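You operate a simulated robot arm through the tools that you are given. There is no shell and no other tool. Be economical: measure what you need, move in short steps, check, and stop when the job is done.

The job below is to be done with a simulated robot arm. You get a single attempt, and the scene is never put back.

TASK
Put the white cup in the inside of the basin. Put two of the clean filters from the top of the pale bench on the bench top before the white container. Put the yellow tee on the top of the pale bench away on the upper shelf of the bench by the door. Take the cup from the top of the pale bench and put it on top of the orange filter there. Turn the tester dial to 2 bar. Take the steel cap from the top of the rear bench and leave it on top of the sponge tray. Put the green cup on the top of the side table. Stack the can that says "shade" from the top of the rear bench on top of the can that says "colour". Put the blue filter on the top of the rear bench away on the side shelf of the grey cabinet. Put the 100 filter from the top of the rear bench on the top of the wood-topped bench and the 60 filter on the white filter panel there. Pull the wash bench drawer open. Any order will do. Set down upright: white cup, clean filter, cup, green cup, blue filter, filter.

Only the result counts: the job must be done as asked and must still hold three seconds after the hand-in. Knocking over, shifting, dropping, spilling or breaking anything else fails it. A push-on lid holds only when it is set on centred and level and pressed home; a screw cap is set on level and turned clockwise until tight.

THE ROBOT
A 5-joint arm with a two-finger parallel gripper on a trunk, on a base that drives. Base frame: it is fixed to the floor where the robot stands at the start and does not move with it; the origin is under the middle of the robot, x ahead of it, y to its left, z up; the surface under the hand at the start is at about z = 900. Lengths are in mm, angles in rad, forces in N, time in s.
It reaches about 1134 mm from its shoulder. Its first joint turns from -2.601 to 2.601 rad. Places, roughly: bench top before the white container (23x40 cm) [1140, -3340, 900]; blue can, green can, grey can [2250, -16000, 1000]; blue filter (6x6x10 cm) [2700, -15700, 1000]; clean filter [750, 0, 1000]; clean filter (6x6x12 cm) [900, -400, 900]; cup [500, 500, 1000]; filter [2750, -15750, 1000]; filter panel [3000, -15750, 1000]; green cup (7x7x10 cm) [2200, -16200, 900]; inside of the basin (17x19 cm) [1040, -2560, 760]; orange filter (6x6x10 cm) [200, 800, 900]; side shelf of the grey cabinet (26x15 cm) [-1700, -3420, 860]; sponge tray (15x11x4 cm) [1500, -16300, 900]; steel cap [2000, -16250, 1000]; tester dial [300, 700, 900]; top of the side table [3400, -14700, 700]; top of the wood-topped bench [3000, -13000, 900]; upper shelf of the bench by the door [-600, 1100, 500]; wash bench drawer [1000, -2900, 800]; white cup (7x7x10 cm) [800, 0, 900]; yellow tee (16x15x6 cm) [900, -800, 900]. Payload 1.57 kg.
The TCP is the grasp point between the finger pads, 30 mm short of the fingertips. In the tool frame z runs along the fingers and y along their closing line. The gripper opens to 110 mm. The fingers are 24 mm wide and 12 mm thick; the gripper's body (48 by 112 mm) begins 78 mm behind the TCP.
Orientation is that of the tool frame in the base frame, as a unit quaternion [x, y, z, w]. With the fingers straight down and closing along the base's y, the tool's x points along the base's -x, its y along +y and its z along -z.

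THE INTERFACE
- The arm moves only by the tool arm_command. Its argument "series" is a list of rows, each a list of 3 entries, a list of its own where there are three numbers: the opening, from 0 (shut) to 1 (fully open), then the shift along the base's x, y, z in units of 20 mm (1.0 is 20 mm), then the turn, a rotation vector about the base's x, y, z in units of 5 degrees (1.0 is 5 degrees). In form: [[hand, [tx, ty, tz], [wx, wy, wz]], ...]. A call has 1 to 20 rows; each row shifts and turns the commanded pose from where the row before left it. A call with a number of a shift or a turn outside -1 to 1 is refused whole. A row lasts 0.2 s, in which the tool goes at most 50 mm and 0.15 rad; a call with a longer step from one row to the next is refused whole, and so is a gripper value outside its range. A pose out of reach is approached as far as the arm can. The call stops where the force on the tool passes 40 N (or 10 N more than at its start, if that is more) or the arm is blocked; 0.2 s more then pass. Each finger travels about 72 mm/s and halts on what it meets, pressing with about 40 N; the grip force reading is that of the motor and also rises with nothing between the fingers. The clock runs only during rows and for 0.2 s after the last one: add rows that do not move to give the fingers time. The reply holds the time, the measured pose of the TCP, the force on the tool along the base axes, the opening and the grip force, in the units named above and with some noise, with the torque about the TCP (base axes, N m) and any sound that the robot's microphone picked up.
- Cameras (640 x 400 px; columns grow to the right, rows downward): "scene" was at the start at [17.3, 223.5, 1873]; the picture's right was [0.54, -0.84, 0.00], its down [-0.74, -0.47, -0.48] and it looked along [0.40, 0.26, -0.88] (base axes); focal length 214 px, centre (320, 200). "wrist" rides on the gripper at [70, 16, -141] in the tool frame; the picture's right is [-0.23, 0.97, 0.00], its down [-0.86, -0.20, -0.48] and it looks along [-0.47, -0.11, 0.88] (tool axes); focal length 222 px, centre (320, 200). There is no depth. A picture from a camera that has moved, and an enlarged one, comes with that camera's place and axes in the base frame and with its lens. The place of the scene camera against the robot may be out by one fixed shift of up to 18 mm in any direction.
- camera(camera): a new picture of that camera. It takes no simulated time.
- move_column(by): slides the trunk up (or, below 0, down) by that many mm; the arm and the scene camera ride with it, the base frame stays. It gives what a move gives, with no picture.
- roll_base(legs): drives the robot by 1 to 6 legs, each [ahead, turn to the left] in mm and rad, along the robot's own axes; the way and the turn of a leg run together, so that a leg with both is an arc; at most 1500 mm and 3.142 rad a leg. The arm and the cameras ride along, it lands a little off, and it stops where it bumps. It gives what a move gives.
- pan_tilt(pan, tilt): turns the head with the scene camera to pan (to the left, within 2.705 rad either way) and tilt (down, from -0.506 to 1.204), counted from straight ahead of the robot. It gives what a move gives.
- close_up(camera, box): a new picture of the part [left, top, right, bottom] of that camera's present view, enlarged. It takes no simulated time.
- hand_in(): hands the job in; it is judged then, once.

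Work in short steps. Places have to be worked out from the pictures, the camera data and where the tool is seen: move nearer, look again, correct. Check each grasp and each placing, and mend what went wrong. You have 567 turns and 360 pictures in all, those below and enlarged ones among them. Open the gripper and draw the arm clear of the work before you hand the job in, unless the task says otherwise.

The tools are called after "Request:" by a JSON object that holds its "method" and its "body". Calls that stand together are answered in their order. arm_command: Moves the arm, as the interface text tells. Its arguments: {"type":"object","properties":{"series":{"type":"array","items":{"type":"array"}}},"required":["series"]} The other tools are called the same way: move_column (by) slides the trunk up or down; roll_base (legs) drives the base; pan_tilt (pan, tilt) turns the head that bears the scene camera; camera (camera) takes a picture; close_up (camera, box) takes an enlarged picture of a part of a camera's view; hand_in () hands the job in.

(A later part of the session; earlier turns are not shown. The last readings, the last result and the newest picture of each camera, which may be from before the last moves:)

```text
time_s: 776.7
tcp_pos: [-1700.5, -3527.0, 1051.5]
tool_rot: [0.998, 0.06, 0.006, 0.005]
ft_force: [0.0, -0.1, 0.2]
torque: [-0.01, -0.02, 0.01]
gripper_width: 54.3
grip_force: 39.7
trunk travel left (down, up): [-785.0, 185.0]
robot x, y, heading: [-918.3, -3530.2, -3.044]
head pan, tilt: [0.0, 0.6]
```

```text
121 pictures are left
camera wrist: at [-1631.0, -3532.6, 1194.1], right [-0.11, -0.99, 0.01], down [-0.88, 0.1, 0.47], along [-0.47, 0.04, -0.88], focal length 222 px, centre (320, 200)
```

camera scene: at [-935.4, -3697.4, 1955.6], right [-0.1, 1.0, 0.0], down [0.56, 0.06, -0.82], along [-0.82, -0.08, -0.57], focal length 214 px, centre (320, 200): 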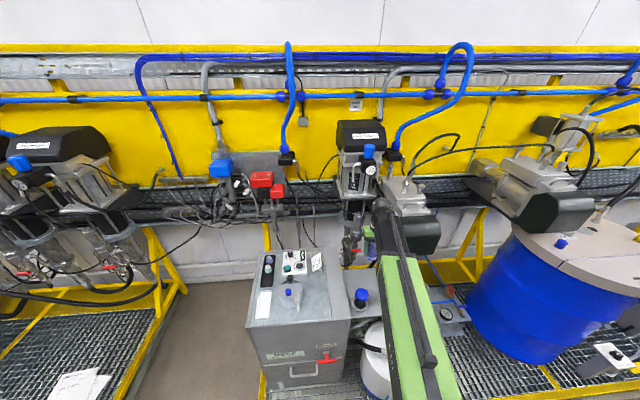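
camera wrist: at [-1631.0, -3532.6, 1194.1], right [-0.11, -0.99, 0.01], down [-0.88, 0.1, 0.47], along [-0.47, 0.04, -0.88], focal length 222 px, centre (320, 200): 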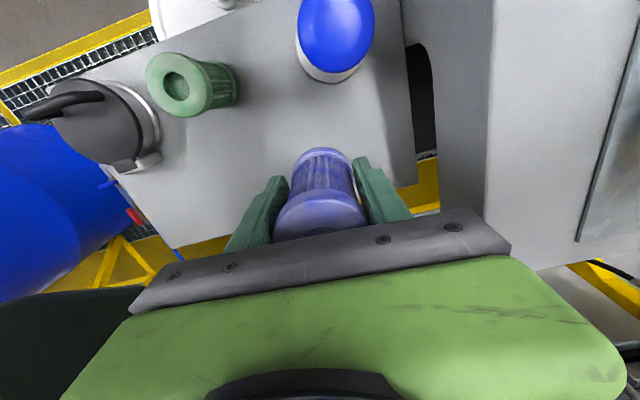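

Clear all round. Lower to just above the shelf, then in small steps.

Request:
{"method": "move_column", "body": {"by": -118}}

Request:
{"method": "move_column", "body": {"by": -7}}

Request:
{"method": "move_column", "body": {"by": -5}}

Request:
{"method": "camera", "body": {"camera": "wrist"}}

```text
time_s: 778.2
tcp_pos: [-1700.2, -3526.3, 934.7]
tool_rot: [0.998, 0.061, 0.005, 0.006]
ft_force: [0.2, -0.1, 0.3]
torque: [0.0, -0.02, 0.02]
gripper_width: 54.1
grip_force: 40.5
trunk travel left (down, up): [-667.0, 303.0]
robot x, y, heading: [-917.6, -3526.2, -3.042]
head pan, tilt: [0.0, 0.6]
```

```text
time_s: 778.8
tcp_pos: [-1700.3, -3525.9, 926.6]
tool_rot: [0.998, 0.06, 0.006, 0.006]
ft_force: [-0.1, -0.2, -1.1]
torque: [0.0, 0.01, -0.01]
gripper_width: 54.3
grip_force: 40.2
trunk travel left (down, up): [-660.0, 310.0]
robot x, y, heading: [-918.5, -3533.9, -3.048]
head pan, tilt: [0.0, 0.6]
```

```text
time_s: 779.3
tcp_pos: [-1701.4, -3527.2, 921.7]
tool_rot: [0.998, 0.06, 0.005, 0.006]
ft_force: [0.0, 0.5, -0.7]
torque: [0.0, -0.03, -0.02]
gripper_width: 54.3
grip_force: 39.6
trunk travel left (down, up): [-655.0, 315.0]
robot x, y, heading: [-918.4, -3532.7, -3.038]
head pan, tilt: [0.0, 0.6]
```

```text
120 pictures are left
camera wrist: at [-1631.0, -3532.6, 1064.1], right [-0.11, -0.99, 0.01], down [-0.88, 0.1, 0.47], along [-0.47, 0.04, -0.88], focal length 222 px, centre (320, 200)
```

wrist: 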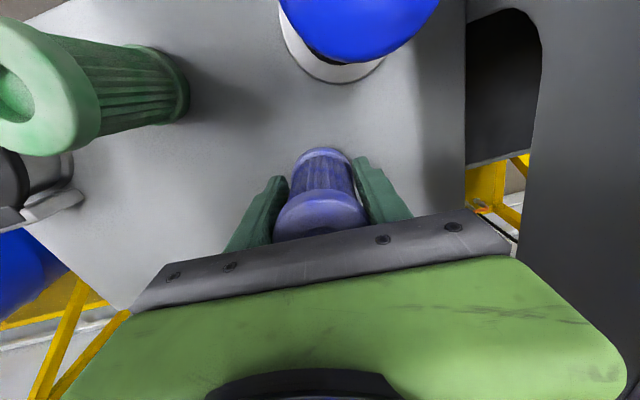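

Request:
{"method": "move_column", "body": {"by": -4}}

Request:
{"method": "move_column", "body": {"by": -3}}

Request:
{"method": "move_column", "body": {"by": -3}}

```text
time_s: 779.9
tcp_pos: [-1699.4, -3527.1, 918.5]
tool_rot: [0.998, 0.06, 0.006, 0.007]
ft_force: [0.8, -0.2, -0.9]
torque: [-0.01, -0.02, -0.01]
gripper_width: 54.2
grip_force: 40.6
trunk travel left (down, up): [-651.0, 319.0]
robot x, y, heading: [-917.8, -3526.6, -3.04]
head pan, tilt: [0.0, 0.6]
```

```text
time_s: 780.4
tcp_pos: [-1700.1, -3527.4, 914.8]
tool_rot: [0.998, 0.06, 0.006, 0.006]
ft_force: [-0.5, -0.1, 0.2]
torque: [0.02, -0.03, 0.02]
gripper_width: 54.3
grip_force: 40.2
trunk travel left (down, up): [-648.0, 322.0]
robot x, y, heading: [-915.2, -3525.0, -3.042]
head pan, tilt: [0.0, 0.6]
```

```text
time_s: 780.9
tcp_pos: [-1700.2, -3526.6, 913.5]
tool_rot: [0.998, 0.06, 0.004, 0.005]
ft_force: [-8.5, 0.0, 23.4]
torque: [0.51, 0.6, 0.17]
gripper_width: 54.2
grip_force: 40.2
trunk travel left (down, up): [-645.0, 325.0]
robot x, y, heading: [-919.4, -3532.0, -3.039]
head pan, tilt: [0.0, 0.6]
```

Contact. Relieve slightly, open and rise.

Request:
{"method": "move_column", "body": {"by": 1.5}}

Request:
{"method": "arm_command", "body": {"series": [[0.55, [0, 0, 0], [0, 0, 0]], [0.6, [0, 0, 0], [0, 0, 0]], [0.68, [0, 0, 0], [0, 0, 0]], [0.68, [0, 0, 0], [0, 0, 0]]]}}

Request:
{"method": "move_column", "body": {"by": 310}}

Request:
{"method": "camera", "body": {"camera": "wrist"}}

```text
time_s: 781.4
tcp_pos: [-1700.3, -3526.9, 913.4]
tool_rot: [0.998, 0.06, 0.006, 0.005]
ft_force: [-1.0, 0.8, 5.5]
torque: [0.19, 0.17, 0.01]
gripper_width: 54.3
grip_force: 40.0
trunk travel left (down, up): [-646.0, 324.0]
robot x, y, heading: [-918.8, -3530.8, -3.043]
head pan, tilt: [0.0, 0.6]
```

```text
time_s: 782.4
tcp_pos: [-1700.5, -3526.6, 914.0]
tool_rot: [0.998, 0.061, 0.005, 0.006]
ft_force: [-0.8, 0.3, 0.6]
torque: [-0.02, -0.02, -0.02]
gripper_width: 75.0
grip_force: 0.1
trunk travel left (down, up): [-646.0, 324.0]
robot x, y, heading: [-919.9, -3530.5, -3.037]
head pan, tilt: [0.0, 0.6]
```

```text
time_s: 785.5
tcp_pos: [-1700.3, -3527.0, 1223.7]
tool_rot: [0.998, 0.06, 0.005, 0.005]
ft_force: [-0.7, -0.1, -0.2]
torque: [-0.02, 0.04, 0.0]
gripper_width: 74.6
grip_force: 0.0
trunk travel left (down, up): [-956.0, 14.0]
robot x, y, heading: [-915.1, -3530.4, -3.042]
head pan, tilt: [0.0, 0.6]
```

```text
119 pictures are left
camera wrist: at [-1631.0, -3532.6, 1365.5], right [-0.11, -0.99, 0.01], down [-0.88, 0.1, 0.47], along [-0.47, 0.04, -0.88], focal length 222 px, centre (320, 200)
```

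wrist: 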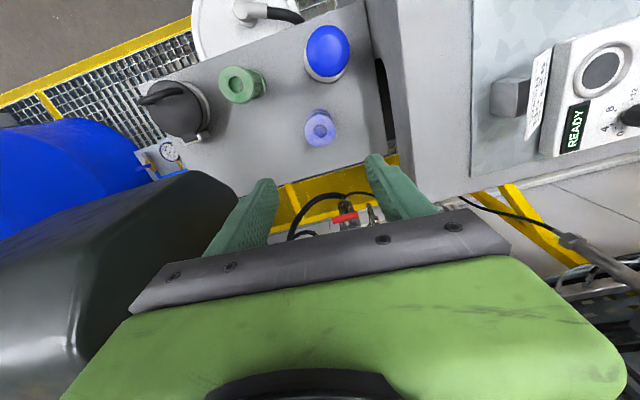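

Blue filter is on the side shelf. Retract and go for the clean filters on the pale bench.

Request:
{"method": "arm_command", "body": {"series": [[1, [1, 0, 0], [0, 0, 0]], [1, [1, 0, 0], [0, 0, 0]], [1, [1, 0, 0], [0, 0, 0]], [1, [1, 0, 0], [0, 0, 0]], [1, [1, 0, 0], [0, 0, 0]], [1, [1, 0, 0], [0, 0, 0]], [1, [1, 0, 0], [0, 0, 0]], [1, [1, 0, 0], [0, 0, 0]], [1, [1, 0, 0], [0, 0, 0]]]}}

Request:
{"method": "roll_base", "body": {"legs": [[-350, 0], [0, -1.695], [1500, 0], [1500, 0], [0, -1.37]]}}

Request:
{"method": "pan_tilt", "body": {"pan": 0.0, "tilt": 0.8}}

Request:
{"method": "camera", "body": {"camera": "scene"}}

```text
time_s: 787.5
tcp_pos: [-1519.2, -3526.9, 1223.6]
tool_rot: [0.998, 0.06, 0.006, 0.006]
ft_force: [-0.1, -0.1, -0.2]
torque: [0.01, 0.03, 0.03]
gripper_width: 110.0
grip_force: 0.0
trunk travel left (down, up): [-956.0, 14.0]
robot x, y, heading: [-918.3, -3528.1, -3.041]
head pan, tilt: [0.0, 0.6]
```

```text
time_s: 811.3
tcp_pos: [45.3, -456.4, 1223.3]
tool_rot: [-0.105, 0.994, 0.006, -0.005]
ft_force: [-4.5, 21.3, -0.3]
torque: [-2.12, -0.42, 0.03]
gripper_width: 110.0
grip_force: 0.1
trunk travel left (down, up): [-956.0, 14.0]
robot x, y, heading: [-549.8, -540.8, 0.191]
head pan, tilt: [0.0, 0.6]
```

```text
time_s: 812.0
tcp_pos: [46.7, -458.4, 1223.6]
tool_rot: [-0.104, 0.995, 0.007, -0.006]
ft_force: [0.6, -0.5, 0.6]
torque: [0.0, 0.0, -0.04]
gripper_width: 109.7
grip_force: 0.1
trunk travel left (down, up): [-956.0, 14.0]
robot x, y, heading: [-546.7, -542.7, 0.191]
head pan, tilt: [0.0, 0.799]
```

```text
118 pictures are left
camera scene: at [-535.2, -361.4, 1930.4], right [0.19, -0.98, 0.0], down [-0.7, -0.14, -0.7], along [0.68, 0.13, -0.72], focal length 214 px, centre (320, 200)
```

scene: 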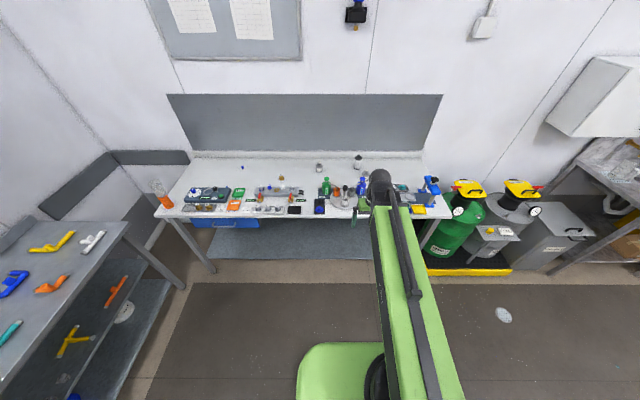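

Request:
{"method": "roll_base", "body": {"legs": [[600, 0]]}}

Request:
{"method": "camera", "body": {"camera": "wrist"}}

```text
time_s: 815.5
tcp_pos: [644.2, -341.7, 1223.1]
tool_rot: [-0.103, 0.995, 0.006, -0.006]
ft_force: [0.8, 0.4, 1.0]
torque: [0.01, 0.04, 0.05]
gripper_width: 110.1
grip_force: 0.1
trunk travel left (down, up): [-956.0, 14.0]
robot x, y, heading: [49.4, -424.5, 0.19]
head pan, tilt: [0.0, 0.799]
```

```text
117 pictures are left
camera wrist: at [573.6, -341.3, 1365.3], right [0.02, 1.0, 0.01], down [0.88, -0.02, 0.47], along [0.47, 0.0, -0.88], focal length 222 px, centre (320, 200)
```

wrist: 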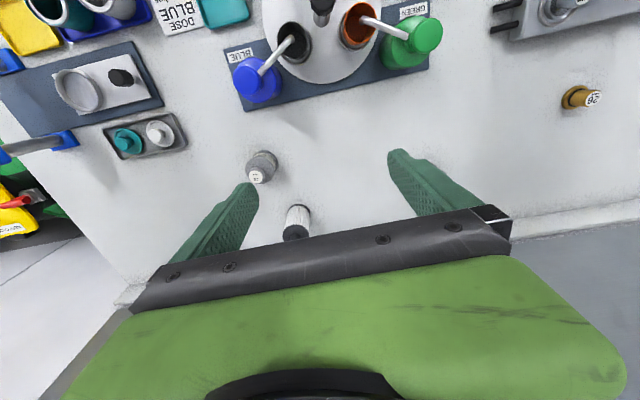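

A ≈ (845,-395). Move nearer for a precise look.

Request:
{"method": "arm_command", "body": {"series": [[1, [0.92, -0.33, 0], [0, 0, 0]], [1, [0.92, -0.33, 0], [0, 0, 0]], [1, [0.92, -0.33, 0], [0, 0, 0]], [1, [0.92, -0.33, 0], [0, 0, 0]], [1, [0.92, -0.33, 0], [0, 0, 0]], [1, [0.92, -0.33, 0], [0, 0, 0]], [1, [0.92, -0.33, 0], [0, 0, 0]], [1, [0.92, -0.33, 0], [0, 0, 0]]]}}

Request:
{"method": "camera", "body": {"camera": "wrist"}}

Request:
{"method": "close_up", "body": {"camera": "wrist", "box": [220, 80, 400, 220]}}

```text
time_s: 817.2
tcp_pos: [792.0, -395.5, 1221.8]
tool_rot: [-0.104, 0.995, 0.006, -0.006]
ft_force: [0.0, -0.2, 0.5]
torque: [-0.02, 0.02, 0.03]
gripper_width: 109.9
grip_force: 0.0
trunk travel left (down, up): [-956.0, 14.0]
robot x, y, heading: [48.8, -426.4, 0.197]
head pan, tilt: [0.0, 0.799]
```

```text
116 pictures are left
camera wrist: at [721.1, -395.0, 1365.4], right [0.02, 1.0, 0.01], down [0.88, -0.02, 0.47], along [0.47, 0.0, -0.88], focal length 222 px, centre (320, 200)
```

wrist: 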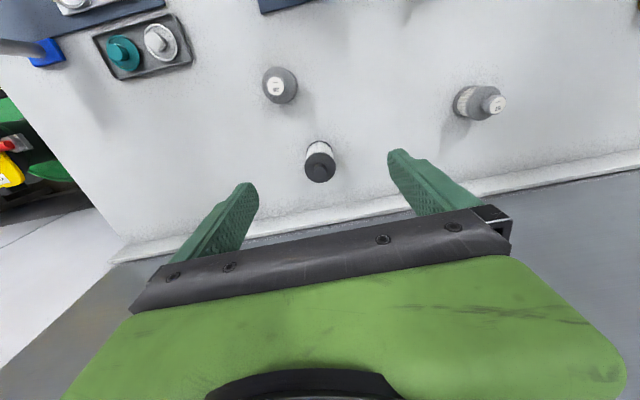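

```text
2.86 times, centred on (310, 150) of wrist
camera zoom: at [721.1, -395.0, 1365.4], right [0.02, 1.0, 0.01], down [0.88, -0.02, 0.47], along [0.47, 0.0, -0.88], focal length 635 px, centre (349, 343)
```

zoom: 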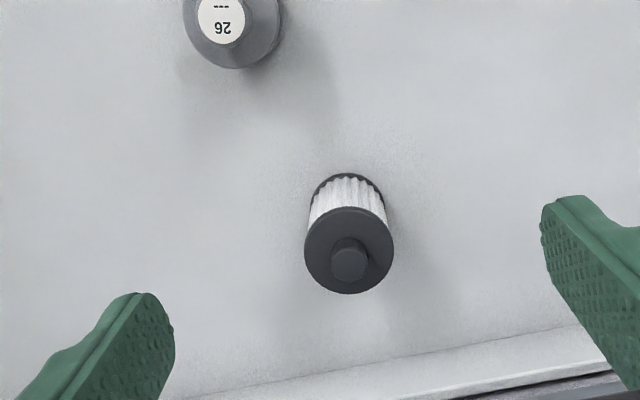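

A centre ≈(855,-394), cap ≈990, knob ≈1015. Align, descend to 957 and grip.

Request:
{"method": "arm_command", "body": {"series": [[0.8, [0.8, 0.02, 0], [0, 0, 0]], [0.8, [0.8, 0.02, 0], [0, 0, 0]], [0.8, [0.8, 0.02, 0], [0, 0, 0]], [0.8, [0.75, 0.02, 0], [0, 0, 0]], [0.8, [0, 0, 0], [0, 0, 0]]]}}

Request:
{"method": "move_column", "body": {"by": -165}}

Request:
{"method": "camera", "body": {"camera": "wrist"}}

```text
time_s: 818.5
tcp_pos: [853.0, -393.1, 1225.6]
tool_rot: [-0.103, 0.995, 0.007, -0.006]
ft_force: [0.2, 0.1, -0.2]
torque: [0.0, 0.0, 0.0]
gripper_width: 87.8
grip_force: 0.0
trunk travel left (down, up): [-956.0, 14.0]
robot x, y, heading: [50.9, -425.8, 0.196]
head pan, tilt: [0.0, 0.799]
```

```text
time_s: 820.3
tcp_pos: [852.3, -393.0, 1059.5]
tool_rot: [-0.103, 0.995, 0.006, -0.007]
ft_force: [0.0, -0.6, -0.2]
torque: [0.03, -0.01, 0.01]
gripper_width: 87.9
grip_force: 0.1
trunk travel left (down, up): [-791.0, 179.0]
robot x, y, heading: [46.7, -424.3, 0.192]
head pan, tilt: [0.0, 0.799]
```

```text
114 pictures are left
camera wrist: at [783.0, -392.6, 1200.7], right [0.02, 1.0, 0.01], down [0.88, -0.02, 0.47], along [0.47, 0.0, -0.88], focal length 222 px, centre (320, 200)
```

wrist: 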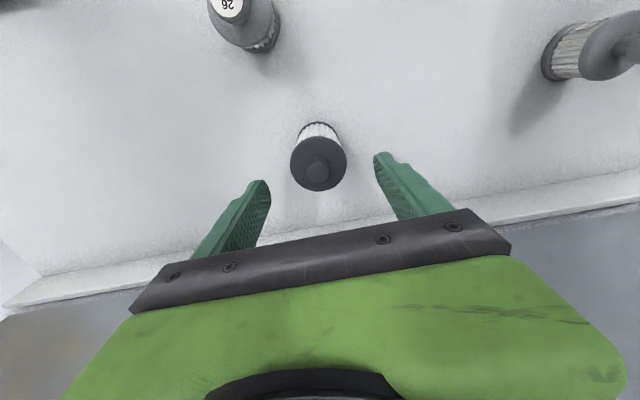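

Request:
{"method": "arm_command", "body": {"series": [[0.8, [0.12, 0, 0], [0, 0, 0]]]}}

Request:
{"method": "move_column", "body": {"by": -102}}

Request:
{"method": "arm_command", "body": {"series": [[0, [0, 0, 0], [0, 0, 0]], [0, [0, 0, 0], [0, 0, 0]], [0, [0, 0, 0], [0, 0, 0]], [0, [0, 0, 0], [0, 0, 0]]]}}

Request:
{"method": "move_column", "body": {"by": 270}}

Request:
{"method": "camera", "body": {"camera": "wrist"}}

```text
time_s: 820.7
tcp_pos: [855.6, -392.1, 1058.3]
tool_rot: [-0.104, 0.995, 0.006, -0.006]
ft_force: [-0.7, 0.4, -0.2]
torque: [-0.04, -0.01, 0.03]
gripper_width: 88.0
grip_force: 0.1
trunk travel left (down, up): [-791.0, 179.0]
robot x, y, heading: [47.9, -427.3, 0.192]
head pan, tilt: [0.0, 0.799]
```

```text
time_s: 822.1
tcp_pos: [855.5, -393.7, 956.0]
tool_rot: [-0.104, 0.995, 0.006, -0.006]
ft_force: [-0.4, 0.6, 0.0]
torque: [-0.02, -0.04, -0.03]
gripper_width: 87.9
grip_force: 0.1
trunk travel left (down, up): [-689.0, 281.0]
robot x, y, heading: [50.5, -424.7, 0.193]
head pan, tilt: [0.0, 0.799]
```

```text
time_s: 823.1
tcp_pos: [855.8, -392.5, 955.8]
tool_rot: [-0.104, 0.995, 0.006, -0.005]
ft_force: [1.5, -1.9, 3.1]
torque: [-0.19, -0.07, 0.03]
gripper_width: 55.0
grip_force: 39.6
trunk travel left (down, up): [-689.0, 281.0]
robot x, y, heading: [47.2, -420.5, 0.192]
head pan, tilt: [0.0, 0.799]
```

```text
time_s: 825.8
tcp_pos: [855.6, -392.6, 1225.5]
tool_rot: [-0.103, 0.995, 0.006, -0.006]
ft_force: [0.0, 0.2, -1.5]
torque: [0.01, 0.03, 0.0]
gripper_width: 54.7
grip_force: 39.8
trunk travel left (down, up): [-959.0, 11.0]
robot x, y, heading: [47.8, -424.2, 0.19]
head pan, tilt: [0.0, 0.799]
```

```text
113 pictures are left
camera wrist: at [785.9, -392.4, 1368.5], right [0.02, 1.0, 0.01], down [0.88, -0.02, 0.47], along [0.47, 0.0, -0.88], focal length 222 px, centre (320, 200)
```

wrist: 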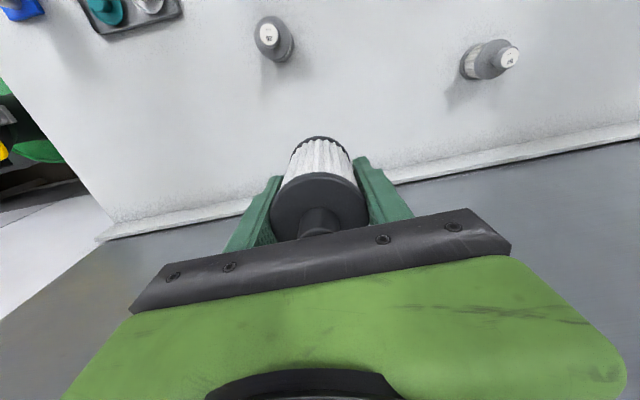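

Held. Retract, back out and drive to the wash bench's right part.

Request:
{"method": "arm_command", "body": {"series": [[0, [-1, -0.1, 0], [0, 0, 0]], [0, [-1, -0.1, 0], [0, 0, 0]], [0, [-1, -0.1, 0], [0, 0, 0]], [0, [-1, -0.1, 0], [0, 0, 0]], [0, [-1, -0.1, 0], [0, 0, 0]], [0, [-1, -0.1, 0], [0, 0, 0]], [0, [-1, -0.1, 0], [0, 0, 0]], [0, [-1, -0.1, 0], [0, 0, 0]], [0, [-1, -0.1, 0], [0, 0, 0]]]}}

Request:
{"method": "roll_base", "body": {"legs": [[-560, 0], [0, -1.663], [1500, 0], [1500, 0], [85, 0], [0, 1.663]]}}

Request:
{"method": "camera", "body": {"camera": "scene"}}

```text
time_s: 827.8
tcp_pos: [674.9, -411.2, 1226.2]
tool_rot: [-0.104, 0.995, 0.006, -0.006]
ft_force: [-0.2, -0.7, -1.5]
torque: [0.01, 0.02, -0.06]
gripper_width: 54.7
grip_force: 39.7
trunk travel left (down, up): [-959.0, 11.0]
robot x, y, heading: [51.8, -422.6, 0.194]
head pan, tilt: [0.0, 0.799]
```

```text
time_s: 853.7
tcp_pos: [489.1, -3515.8, 1225.4]
tool_rot: [-0.123, 0.992, 0.005, -0.006]
ft_force: [1.1, 1.5, -1.4]
torque: [-0.03, 0.04, 0.0]
gripper_width: 54.9
grip_force: 40.4
trunk travel left (down, up): [-959.0, 11.0]
robot x, y, heading: [-149.5, -3515.2, 0.216]
head pan, tilt: [0.0, 0.799]
```

```text
112 pictures are left
camera scene: at [-138.5, -3330.3, 1932.8], right [0.22, -0.98, 0.0], down [-0.7, -0.16, -0.7], along [0.68, 0.15, -0.72], focal length 214 px, centre (320, 200)
```

scene: 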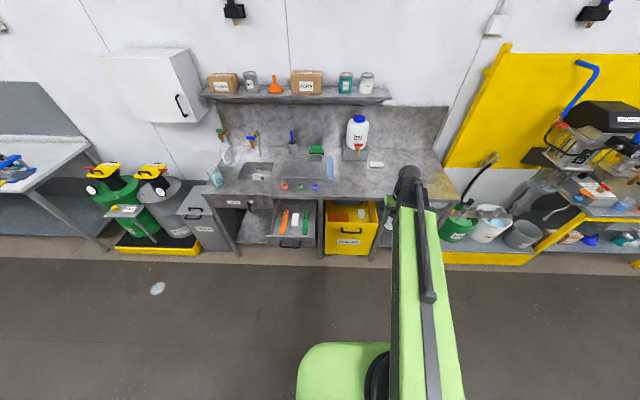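

Area before the white container is visible and free. Drive forward 580.

Request:
{"method": "roll_base", "body": {"legs": [[580, 0]]}}

Request:
{"method": "camera", "body": {"camera": "wrist"}}

Request:
{"method": "close_up", "body": {"camera": "scene", "box": [220, 100, 460, 250]}}

```text
time_s: 857.0
tcp_pos: [1063.2, -3384.9, 1226.2]
tool_rot: [-0.126, 0.992, 0.006, -0.006]
ft_force: [-0.2, -0.5, -1.5]
torque: [-0.01, 0.05, -0.02]
gripper_width: 54.9
grip_force: 40.2
trunk travel left (down, up): [-959.0, 11.0]
robot x, y, heading: [429.1, -3386.7, 0.226]
head pan, tilt: [0.0, 0.799]
```

```text
111 pictures are left
camera wrist: at [994.3, -3387.6, 1368.2], right [-0.02, 1.0, 0.01], down [0.88, 0.01, 0.47], along [0.47, 0.02, -0.88], focal length 222 px, centre (320, 200)
```

wrist: 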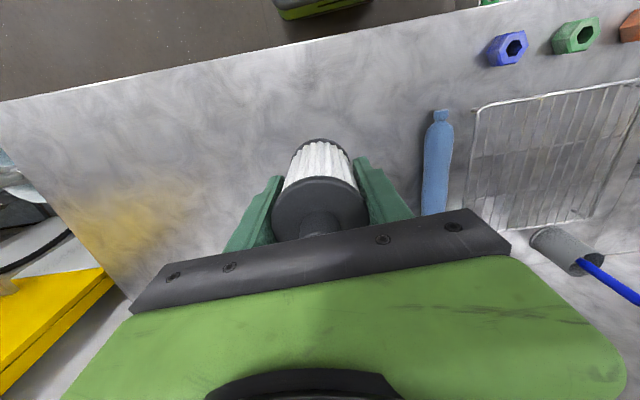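

```text
2.67 times, centred on (340, 175) of scene
camera zoom: at [435.3, -3206.1, 1933.2], right [0.22, -0.97, 0.0], down [-0.7, -0.16, -0.7], along [0.68, 0.16, -0.72], focal length 572 px, centre (267, 267)
```

zoom: 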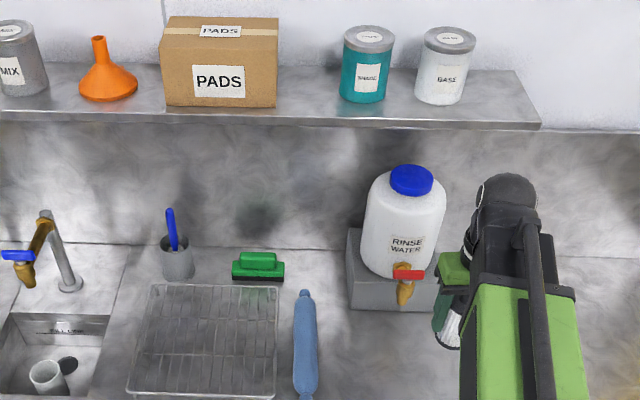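

Place filter A at (1125,-3420): move and lower.

Request:
{"method": "arm_command", "body": {"series": [[0, [0.775, -0.44, 0], [0, 0, 0]], [0, [0.775, -0.44, 0], [0, 0, 0]], [0, [0.775, -0.44, 0], [0, 0, 0]], [0, [0.775, -0.44, 0], [0, 0, 0]], [0, [0, 0, 0], [0, 0, 0]]]}}

Request:
{"method": "move_column", "body": {"by": -255}}

Request:
{"method": "move_column", "body": {"by": -10}}

Request:
{"method": "move_column", "body": {"by": -5}}

Request:
{"method": "camera", "body": {"camera": "wrist"}}

```text
time_s: 858.2
tcp_pos: [1124.7, -3420.4, 1226.6]
tool_rot: [-0.126, 0.992, 0.006, -0.006]
ft_force: [-0.1, -0.4, -1.9]
torque: [-0.01, 0.01, -0.01]
gripper_width: 54.9
grip_force: 40.5
trunk travel left (down, up): [-959.0, 11.0]
robot x, y, heading: [429.1, -3385.6, 0.232]
head pan, tilt: [0.0, 0.799]
```

```text
time_s: 860.8
tcp_pos: [1124.9, -3419.9, 971.6]
tool_rot: [-0.125, 0.992, 0.006, -0.005]
ft_force: [-0.5, -0.2, -1.8]
torque: [-0.01, 0.03, 0.03]
gripper_width: 55.0
grip_force: 40.2
trunk travel left (down, up): [-704.0, 266.0]
robot x, y, heading: [428.4, -3383.9, 0.226]
head pan, tilt: [0.0, 0.799]
```

```text
time_s: 861.4
tcp_pos: [1125.5, -3420.2, 960.9]
tool_rot: [-0.127, 0.992, 0.006, -0.005]
ft_force: [0.8, -0.6, -1.2]
torque: [-0.02, 0.01, -0.01]
gripper_width: 55.1
grip_force: 39.9
trunk travel left (down, up): [-694.0, 276.0]
robot x, y, heading: [427.7, -3388.1, 0.225]
head pan, tilt: [0.0, 0.799]
```

```text
time_s: 861.9
tcp_pos: [1124.7, -3419.5, 956.2]
tool_rot: [-0.127, 0.992, 0.006, -0.005]
ft_force: [-0.5, 1.0, 0.0]
torque: [-0.05, 0.04, -0.01]
gripper_width: 55.0
grip_force: 40.7
trunk travel left (down, up): [-689.0, 281.0]
robot x, y, heading: [426.9, -3388.4, 0.228]
head pan, tilt: [0.0, 0.799]
```

```text
109 pictures are left
camera wrist: at [1054.9, -3423.1, 1098.7], right [-0.02, 1.0, 0.01], down [0.88, 0.01, 0.47], along [0.47, 0.02, -0.88], focal length 222 px, centre (320, 200)
```

wrist: 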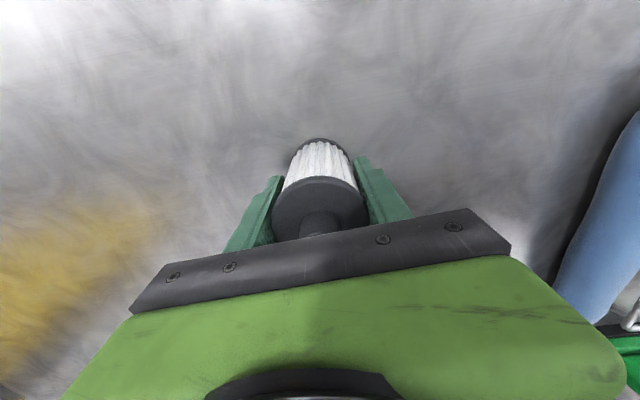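

Request:
{"method": "move_column", "body": {"by": -3}}

Request:
{"method": "move_column", "body": {"by": -2}}

```text
time_s: 862.5
tcp_pos: [1123.5, -3420.4, 955.4]
tool_rot: [-0.126, 0.992, 0.006, -0.004]
ft_force: [10.6, 0.3, 38.1]
torque: [-0.83, -0.28, 0.21]
gripper_width: 55.2
grip_force: 39.9
trunk travel left (down, up): [-686.0, 284.0]
robot x, y, heading: [427.0, -3385.2, 0.227]
head pan, tilt: [0.0, 0.799]
```

```text
time_s: 863.0
tcp_pos: [1122.7, -3420.3, 953.1]
tool_rot: [-0.126, 0.992, 0.006, -0.006]
ft_force: [4.8, -1.8, 35.1]
torque: [-0.96, -0.17, 0.12]
gripper_width: 55.5
grip_force: 39.6
trunk travel left (down, up): [-684.0, 286.0]
robot x, y, heading: [425.6, -3383.9, 0.231]
head pan, tilt: [0.0, 0.799]
```

Seated. Relieve, open and rise.

Request:
{"method": "move_column", "body": {"by": 2}}

Request:
{"method": "arm_command", "body": {"series": [[0.56, [0, 0, 0], [0, 0, 0]], [0.64, [0, 0, 0], [0, 0, 0]], [0.75, [0, 0, 0], [0, 0, 0]], [0.8, [0, 0, 0], [0, 0, 0]]]}}

Request:
{"method": "move_column", "body": {"by": 270}}

Request:
{"method": "camera", "body": {"camera": "wrist"}}

```text
time_s: 863.5
tcp_pos: [1125.2, -3420.2, 952.1]
tool_rot: [-0.126, 0.992, 0.007, -0.007]
ft_force: [-1.1, 0.4, 0.2]
torque: [-0.07, 0.06, -0.02]
gripper_width: 54.8
grip_force: 40.1
trunk travel left (down, up): [-686.0, 284.0]
robot x, y, heading: [428.6, -3386.7, 0.231]
head pan, tilt: [0.0, 0.799]
```

```text
time_s: 864.5
tcp_pos: [1124.4, -3420.5, 953.2]
tool_rot: [-0.125, 0.992, 0.006, -0.006]
ft_force: [-0.6, 0.3, -0.4]
torque: [0.01, 0.0, 0.01]
gripper_width: 87.9
grip_force: 0.0
trunk travel left (down, up): [-686.0, 284.0]
robot x, y, heading: [426.2, -3385.6, 0.227]
head pan, tilt: [0.0, 0.799]
```

```text
time_s: 867.2
tcp_pos: [1124.2, -3421.8, 1222.9]
tool_rot: [-0.125, 0.992, 0.005, -0.005]
ft_force: [-0.4, 0.1, -0.1]
torque: [0.0, 0.01, -0.03]
gripper_width: 88.0
grip_force: 0.1
trunk travel left (down, up): [-956.0, 14.0]
robot x, y, heading: [428.8, -3386.7, 0.23]
head pan, tilt: [0.0, 0.799]
```

```text
108 pictures are left
camera wrist: at [1055.1, -3423.1, 1365.6], right [-0.02, 1.0, 0.01], down [0.88, 0.01, 0.47], along [0.47, 0.02, -0.88], focal length 222 px, centre (320, 200)
```

wrist: 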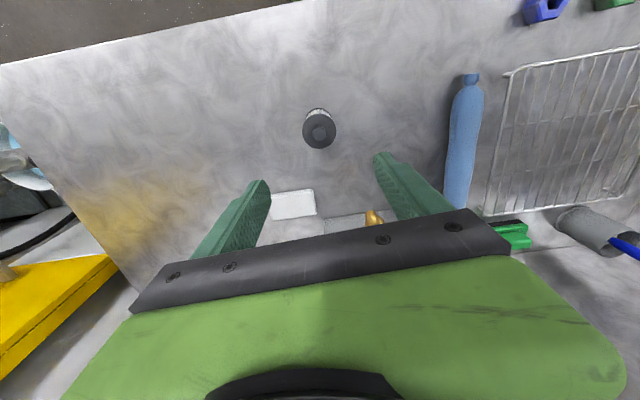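

A stands upright before the container. Go back for filter B ("57") at ≈(763,-96).

Request:
{"method": "arm_command", "body": {"series": [[1, [-1, 0, 0], [0, 0, 0]], [1, [-1, 0, 0], [0, 0, 0]], [1, [-1, 0, 0], [0, 0, 0]], [1, [-1, 0, 0], [0, 0, 0]]]}}

Request:
{"method": "roll_base", "body": {"legs": [[-600, 0], [0, 1.456], [1500, 0], [1500, 0], [330, 0], [0, -1.496]]}}

Request:
{"method": "camera", "body": {"camera": "scene"}}

```text
time_s: 868.2
tcp_pos: [1045.8, -3421.4, 1223.1]
tool_rot: [-0.126, 0.992, 0.006, -0.005]
ft_force: [0.2, -0.2, 1.3]
torque: [0.0, -0.04, 0.0]
gripper_width: 110.0
grip_force: 0.0
trunk travel left (down, up): [-956.0, 14.0]
robot x, y, heading: [425.7, -3386.4, 0.225]
head pan, tilt: [0.0, 0.799]
```

```text
time_s: 894.9
tcp_pos: [-82.7, -228.0, 1221.9]
tool_rot: [-0.137, 0.991, 0.008, -0.006]
ft_force: [0.1, -1.2, -0.5]
torque: [0.06, 0.04, -0.01]
gripper_width: 109.8
grip_force: 0.0
trunk travel left (down, up): [-956.0, 14.0]
robot x, y, heading: [-692.0, -242.1, 0.256]
head pan, tilt: [0.0, 0.799]
```

```text
107 pictures are left
camera scene: at [-689.5, -66.9, 1930.6], right [0.25, -0.97, 0.0], down [-0.69, -0.18, -0.7], along [0.67, 0.18, -0.72], focal length 214 px, centre (320, 200)
```

scene: 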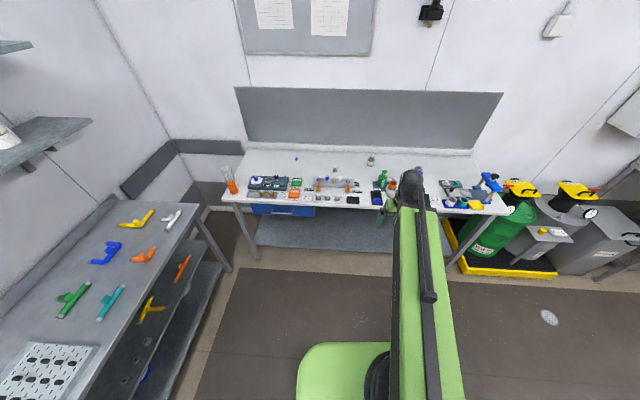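

Request:
{"method": "roll_base", "body": {"legs": [[705, 0]]}}

Request:
{"method": "camera", "body": {"camera": "wrist"}}

```text
time_s: 898.8
tcp_pos: [593.5, -42.6, 1222.9]
tool_rot: [-0.14, 0.99, 0.007, -0.006]
ft_force: [-0.2, 0.2, 0.2]
torque: [0.0, 0.01, -0.03]
gripper_width: 110.0
grip_force: 0.1
trunk travel left (down, up): [-956.0, 14.0]
robot x, y, heading: [-16.7, -66.0, 0.267]
head pan, tilt: [0.0, 0.799]
```

```text
106 pictures are left
camera wrist: at [522.5, -48.3, 1365.3], right [-0.05, 1.0, 0.01], down [0.88, 0.04, 0.47], along [0.47, 0.03, -0.88], focal length 222 px, centre (320, 200)
```

wrist: 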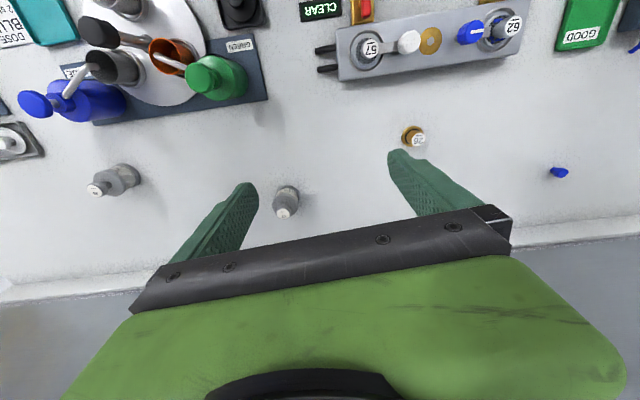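

Request:
{"method": "arm_command", "body": {"series": [[1, [0.89, -0.5, 0], [0, 0, 0]], [1, [0.89, -0.5, 0], [0, 0, 0]], [1, [0.89, -0.5, 0], [0, 0, 0]], [1, [0.89, -0.5, 0], [0, 0, 0]], [1, [0.89, -0.5, 0], [0, 0, 0]], [1, [0.89, -0.5, 0], [0, 0, 0]]]}}

Request:
{"method": "camera", "body": {"camera": "wrist"}}

Request:
{"method": "close_up", "body": {"camera": "wrist", "box": [270, 110, 370, 210]}}

Request:
{"method": "close_up", "body": {"camera": "wrist", "box": [100, 60, 220, 180]}}

```text
time_s: 900.1
tcp_pos: [697.9, -104.5, 1223.3]
tool_rot: [-0.14, 0.99, 0.007, -0.006]
ft_force: [0.1, 0.1, -0.6]
torque: [0.01, 0.03, 0.0]
gripper_width: 110.0
grip_force: 0.1
trunk travel left (down, up): [-956.0, 14.0]
robot x, y, heading: [-17.8, -64.6, 0.263]
head pan, tilt: [0.0, 0.799]
```

```text
105 pictures are left
camera wrist: at [628.0, -110.3, 1365.5], right [-0.05, 1.0, 0.01], down [0.88, 0.04, 0.47], along [0.47, 0.03, -0.88], focal length 222 px, centre (320, 200)
```

wrist: 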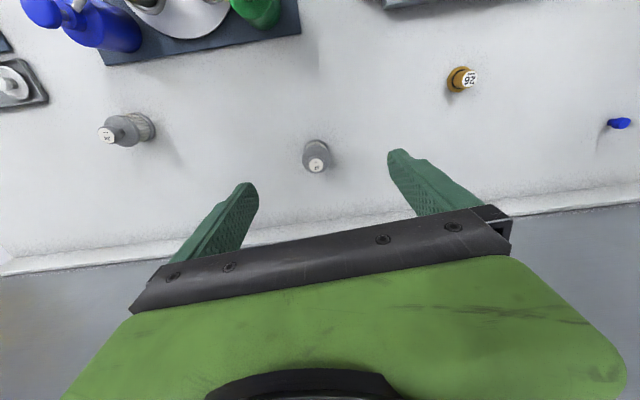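

```text
4.00 times, centred on (320, 160) of wrist
camera zoom: at [628.0, -110.3, 1365.5], right [-0.05, 1.0, 0.01], down [0.88, 0.04, 0.47], along [0.47, 0.03, -0.88], focal length 888 px, centre (320, 360)
```

zoom: 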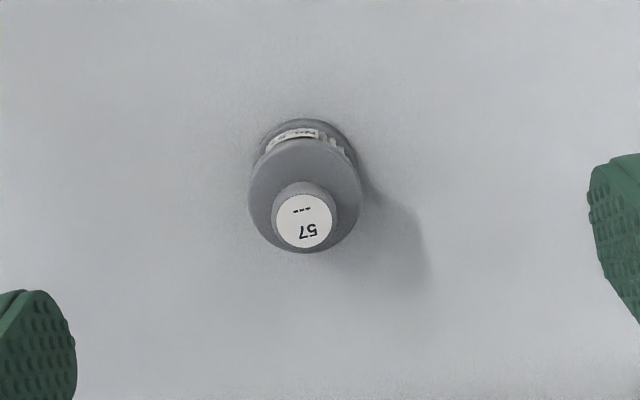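

```text
3.33 times, centred on (160, 120) of wrist
camera zoom: at [628.0, -110.3, 1365.5], right [-0.05, 1.0, 0.01], down [0.88, 0.04, 0.47], along [0.47, 0.03, -0.88], focal length 740 px, centre (853, 467)
```

zoom: 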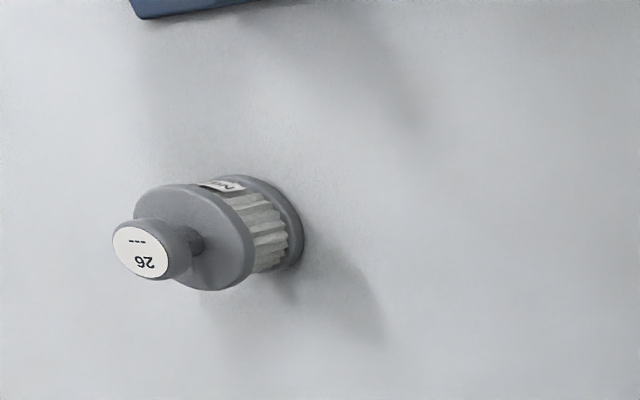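

Both B and C look alike; B matches the listed spot. B centre ≈(760,-108), cap ≈946, knob ≈986. Align, descend.

Request:
{"method": "arm_command", "body": {"series": [[0.85, [0.78, -0.04, 0], [0, 0, 0]], [0.85, [0.78, -0.04, 0], [0, 0, 0]], [0.85, [0.78, -0.04, 0], [0, 0, 0]], [0.85, [0.78, -0.04, 0], [0, 0, 0]], [0.85, [0, 0, 0], [0, 0, 0]]]}}

Request:
{"method": "move_column", "body": {"by": -190}}

Request:
{"method": "camera", "body": {"camera": "wrist"}}

```text
time_s: 901.4
tcp_pos: [759.3, -105.3, 1222.3]
tool_rot: [-0.14, 0.99, 0.006, -0.005]
ft_force: [0.3, -0.3, 0.8]
torque: [0.01, -0.01, -0.02]
gripper_width: 93.5
grip_force: 0.0
trunk travel left (down, up): [-956.0, 14.0]
robot x, y, heading: [-14.2, -61.6, 0.265]
head pan, tilt: [0.0, 0.799]
```

```text
time_s: 903.4
tcp_pos: [760.8, -106.3, 1032.5]
tool_rot: [-0.14, 0.99, 0.006, -0.006]
ft_force: [0.2, -0.1, 0.3]
torque: [0.02, -0.03, 0.02]
gripper_width: 93.8
grip_force: 0.0
trunk travel left (down, up): [-766.0, 204.0]
robot x, y, heading: [-18.0, -64.7, 0.265]
head pan, tilt: [0.0, 0.799]
```

```text
102 pictures are left
camera wrist: at [690.4, -111.2, 1175.7], right [-0.05, 1.0, 0.01], down [0.88, 0.04, 0.47], along [0.47, 0.03, -0.88], focal length 222 px, centre (320, 200)
```

wrist: 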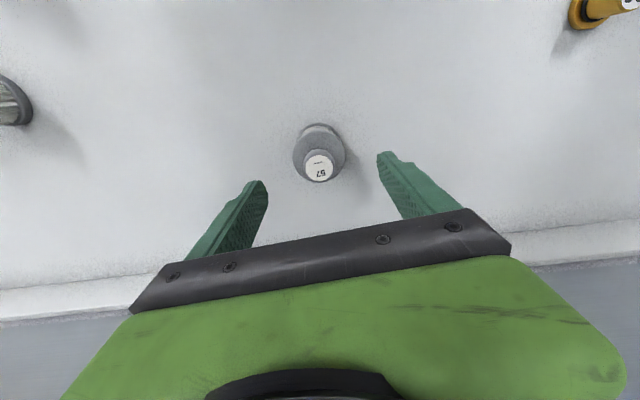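

Centred. Descend, grip, lift.

Request:
{"method": "move_column", "body": {"by": -96}}

Request:
{"method": "arm_command", "body": {"series": [[0, [0, 0, 0], [0, 0, 0]], [0, [0, 0, 0], [0, 0, 0]], [0, [0, 0, 0], [0, 0, 0]], [0, [0, 0, 0], [0, 0, 0]]]}}

Request:
{"method": "move_column", "body": {"by": 285}}

Request:
{"method": "camera", "body": {"camera": "wrist"}}

```text
time_s: 904.7
tcp_pos: [760.4, -107.3, 937.0]
tool_rot: [-0.14, 0.99, 0.007, -0.005]
ft_force: [0.3, 0.5, 0.9]
torque: [0.02, 0.0, 0.0]
gripper_width: 93.5
grip_force: 0.0
trunk travel left (down, up): [-670.0, 300.0]
robot x, y, heading: [-19.6, -64.5, 0.266]
head pan, tilt: [0.0, 0.799]
```

```text
time_s: 905.7
tcp_pos: [760.2, -105.7, 937.5]
tool_rot: [-0.14, 0.99, 0.006, -0.005]
ft_force: [0.0, -1.7, 1.9]
torque: [-0.17, -0.06, 0.01]
gripper_width: 54.8
grip_force: 39.7
trunk travel left (down, up): [-670.0, 300.0]
robot x, y, heading: [-16.4, -61.1, 0.265]
head pan, tilt: [0.0, 0.799]
```

```text
time_s: 908.6
tcp_pos: [760.6, -106.9, 1221.8]
tool_rot: [-0.14, 0.99, 0.006, -0.005]
ft_force: [-0.3, -0.9, -1.7]
torque: [0.0, -0.01, 0.01]
gripper_width: 55.1
grip_force: 40.1
trunk travel left (down, up): [-955.0, 15.0]
robot x, y, heading: [-15.9, -58.8, 0.263]
head pan, tilt: [0.0, 0.799]
```

```text
101 pictures are left
camera wrist: at [690.5, -111.2, 1364.5], right [-0.05, 1.0, 0.01], down [0.88, 0.04, 0.47], along [0.47, 0.03, -0.88], focal length 222 px, centre (320, 200)
```

wrist: 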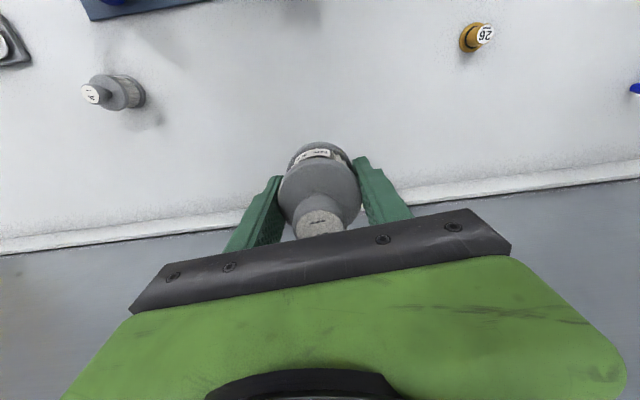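

Held. Drive back to the wash bench.

Request:
{"method": "arm_command", "body": {"series": [[0, [-1, 0, 0], [0, 0, 0]], [0, [-1, 0, 0], [0, 0, 0]], [0, [-1, 0, 0], [0, 0, 0]], [0, [-1, 0, 0], [0, 0, 0]], [0, [-1, 0, 0], [0, 0, 0]], [0, [-1, 0, 0], [0, 0, 0]], [0, [-1, 0, 0], [0, 0, 0]], [0, [-1, 0, 0], [0, 0, 0]]]}}

Request:
{"method": "roll_base", "body": {"legs": [[-650, 0], [0, -1.704], [1500, 0], [1500, 0], [360, 0], [0, 1.64]]}}

Request:
{"method": "camera", "body": {"camera": "scene"}}

```text
time_s: 910.4
tcp_pos: [599.4, -107.2, 1222.4]
tool_rot: [-0.139, 0.99, 0.007, -0.005]
ft_force: [-0.5, 0.1, -0.3]
torque: [-0.02, -0.01, 0.02]
gripper_width: 55.0
grip_force: 40.4
trunk travel left (down, up): [-955.0, 15.0]
robot x, y, heading: [-17.5, -62.5, 0.266]
head pan, tilt: [0.0, 0.799]
```

```text
time_s: 938.1
tcp_pos: [471.8, -3594.0, 1221.5]
tool_rot: [-0.143, 0.99, 0.005, -0.007]
ft_force: [0.7, 1.1, -1.3]
torque: [-0.03, -0.02, -0.06]
gripper_width: 54.6
grip_force: 39.9
trunk travel left (down, up): [-955.0, 15.0]
robot x, y, heading: [-158.9, -3517.5, 0.256]
head pan, tilt: [0.0, 0.799]
```

```text
100 pictures are left
camera scene: at [-156.2, -3332.5, 1928.8], right [0.25, -0.97, 0.0], down [-0.69, -0.18, -0.7], along [0.67, 0.18, -0.72], focal length 214 px, centre (320, 200)
```

scene: 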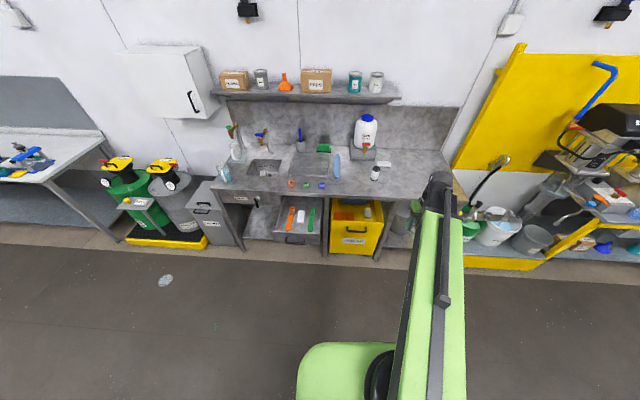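

Request:
{"method": "roll_base", "body": {"legs": [[580, 0]]}}

Request:
{"method": "camera", "body": {"camera": "wrist"}}

```text
time_s: 941.3
tcp_pos: [1012.4, -3455.3, 1222.4]
tool_rot: [-0.143, 0.99, 0.007, -0.006]
ft_force: [-0.2, -0.7, -0.5]
torque: [-0.01, 0.02, 0.04]
gripper_width: 54.6
grip_force: 40.0
trunk travel left (down, up): [-955.0, 15.0]
robot x, y, heading: [385.2, -3374.7, 0.256]
head pan, tilt: [0.0, 0.799]
```

```text
99 pictures are left
camera wrist: at [942.0, -3461.4, 1364.2], right [-0.06, 1.0, 0.01], down [0.88, 0.04, 0.47], along [0.47, 0.04, -0.88], focal length 222 px, centre (320, 200)
```

wrist: 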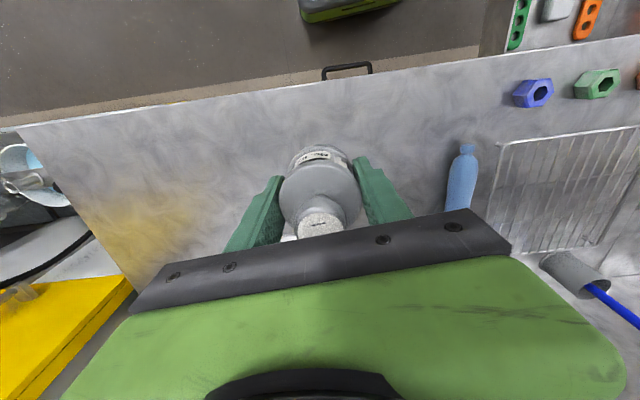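

Move B to (1120,-3275) and lower.

Request:
{"method": "arm_command", "body": {"series": [[0, [0.3, 0.9, 0], [0, 0, 0]], [0, [0.3, 0.9, 0], [0, 0, 0]], [0, [0.4, 0.9, 0], [0, 0, 0]], [0, [0.5, 0.9, 0], [0, 0, 0]], [0, [0.6, 0.9, 0], [0, 0, 0]], [0, [0.6, 0.9, 0], [0, 0, 0]], [0, [0.6, 0.9, 0], [0, 0, 0]], [0, [0.7, 0.9, 0], [0, 0, 0]], [0, [0.7, 0.9, 0], [0, 0, 0]], [0, [0.7, 0.9, 0], [0, 0, 0]], [0, [0, 0, 0], [0, 0, 0]]]}}

Request:
{"method": "move_column", "body": {"by": -200}}

Request:
{"method": "camera", "body": {"camera": "wrist"}}

Request:
{"method": "close_up", "body": {"camera": "scene", "box": [260, 130, 460, 255]}}

```text
time_s: 943.7
tcp_pos: [1119.0, -3276.6, 1222.1]
tool_rot: [-0.142, 0.99, 0.006, -0.005]
ft_force: [-0.7, -1.2, -1.2]
torque: [0.02, 0.0, -0.01]
gripper_width: 54.7
grip_force: 39.5
trunk travel left (down, up): [-955.0, 15.0]
robot x, y, heading: [380.9, -3374.2, 0.253]
head pan, tilt: [0.0, 0.799]
```

```text
time_s: 945.9
tcp_pos: [1119.8, -3277.5, 1023.5]
tool_rot: [-0.142, 0.99, 0.007, -0.006]
ft_force: [0.0, 0.4, 0.0]
torque: [0.02, 0.0, -0.04]
gripper_width: 54.9
grip_force: 39.6
trunk travel left (down, up): [-755.0, 215.0]
robot x, y, heading: [383.6, -3372.5, 0.254]
head pan, tilt: [0.0, 0.799]
```

```text
98 pictures are left
camera wrist: at [1049.8, -3281.9, 1164.6], right [-0.06, 1.0, 0.01], down [0.88, 0.04, 0.47], along [0.47, 0.04, -0.88], focal length 222 px, centre (320, 200)
```

wrist: 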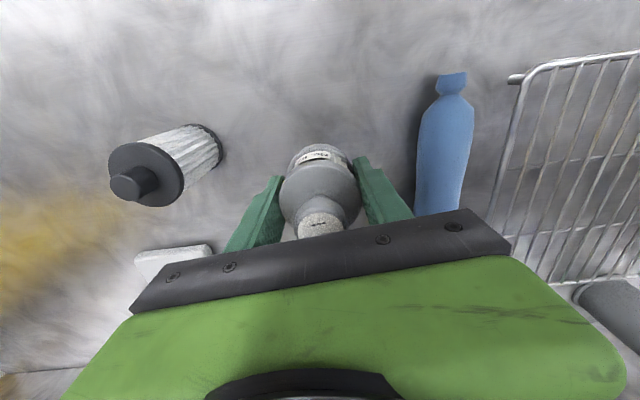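

```text
3.20 times, centred on (360, 192) of scene
camera zoom: at [383.3, -3195.9, 1729.3], right [0.25, -0.97, 0.0], down [-0.69, -0.18, -0.7], along [0.67, 0.18, -0.72], focal length 686 px, centre (192, 224)
```

zoom: 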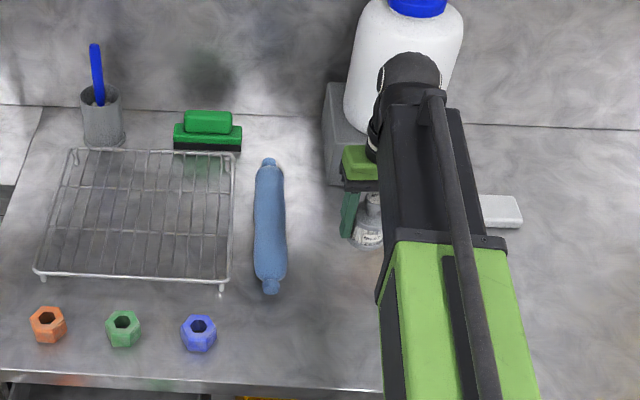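

Request:
{"method": "move_column", "body": {"by": -78}}

Request:
{"method": "move_column", "body": {"by": -6}}

Request:
{"method": "move_column", "body": {"by": -3}}

```text
time_s: 947.0
tcp_pos: [1118.9, -3276.9, 944.6]
tool_rot: [-0.143, 0.99, 0.006, -0.006]
ft_force: [0.8, 0.2, -0.7]
torque: [-0.02, 0.0, 0.03]
gripper_width: 54.7
grip_force: 39.9
trunk travel left (down, up): [-677.0, 293.0]
robot x, y, heading: [380.4, -3375.5, 0.253]
head pan, tilt: [0.0, 0.799]
```

```text
time_s: 947.6
tcp_pos: [1118.9, -3277.1, 938.6]
tool_rot: [-0.143, 0.99, 0.007, -0.007]
ft_force: [-1.3, 0.0, 3.9]
torque: [-0.16, 0.06, -0.03]
gripper_width: 55.1
grip_force: 40.1
trunk travel left (down, up): [-671.0, 299.0]
robot x, y, heading: [384.5, -3377.0, 0.256]
head pan, tilt: [0.0, 0.799]
```

```text
time_s: 948.1
tcp_pos: [1117.9, -3277.2, 936.8]
tool_rot: [-0.143, 0.99, 0.006, -0.003]
ft_force: [8.5, 2.5, 37.9]
torque: [-0.69, -0.45, 0.09]
gripper_width: 54.9
grip_force: 40.2
trunk travel left (down, up): [-668.0, 302.0]
robot x, y, heading: [384.3, -3374.9, 0.255]
head pan, tilt: [0.0, 0.799]
```

Request:
{"method": "move_column", "body": {"by": 2}}

Request:
{"method": "arm_command", "body": {"series": [[0.56, [0, 0, 0], [0, 0, 0]], [0.64, [0, 0, 0], [0, 0, 0]], [0.75, [0, 0, 0], [0, 0, 0]], [0.8, [0, 0, 0], [0, 0, 0]]]}}

Request:
{"method": "move_column", "body": {"by": 290}}

Request:
{"method": "camera", "body": {"camera": "wrist"}}

```text
time_s: 948.6
tcp_pos: [1118.0, -3276.7, 937.0]
tool_rot: [-0.143, 0.99, 0.007, -0.006]
ft_force: [-0.5, -0.4, 10.8]
torque: [-0.29, -0.08, -0.03]
gripper_width: 54.8
grip_force: 39.7
trunk travel left (down, up): [-670.0, 300.0]
robot x, y, heading: [380.2, -3374.8, 0.256]
head pan, tilt: [0.0, 0.799]
```

```text
time_s: 949.6
tcp_pos: [1120.6, -3275.5, 938.1]
tool_rot: [-0.142, 0.99, 0.006, -0.005]
ft_force: [-0.7, 0.4, 0.2]
torque: [0.01, -0.01, 0.02]
gripper_width: 87.8
grip_force: 0.1
trunk travel left (down, up): [-670.0, 300.0]
robot x, y, heading: [382.4, -3374.4, 0.258]
head pan, tilt: [0.0, 0.799]
```

```text
time_s: 952.5
tcp_pos: [1118.7, -3276.0, 1226.1]
tool_rot: [-0.143, 0.99, 0.006, -0.006]
ft_force: [-0.4, -0.4, 0.9]
torque: [-0.01, 0.0, 0.01]
gripper_width: 87.9
grip_force: 0.0
trunk travel left (down, up): [-960.0, 10.0]
robot x, y, heading: [382.0, -3375.7, 0.251]
head pan, tilt: [0.0, 0.799]
```

```text
96 pictures are left
camera wrist: at [1049.8, -3281.8, 1369.6], right [-0.06, 1.0, 0.01], down [0.88, 0.04, 0.47], along [0.47, 0.04, -0.88], focal length 222 px, centre (320, 200)
```

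wrist: 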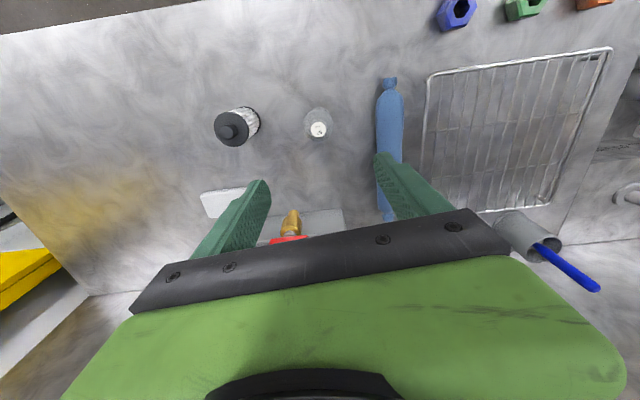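

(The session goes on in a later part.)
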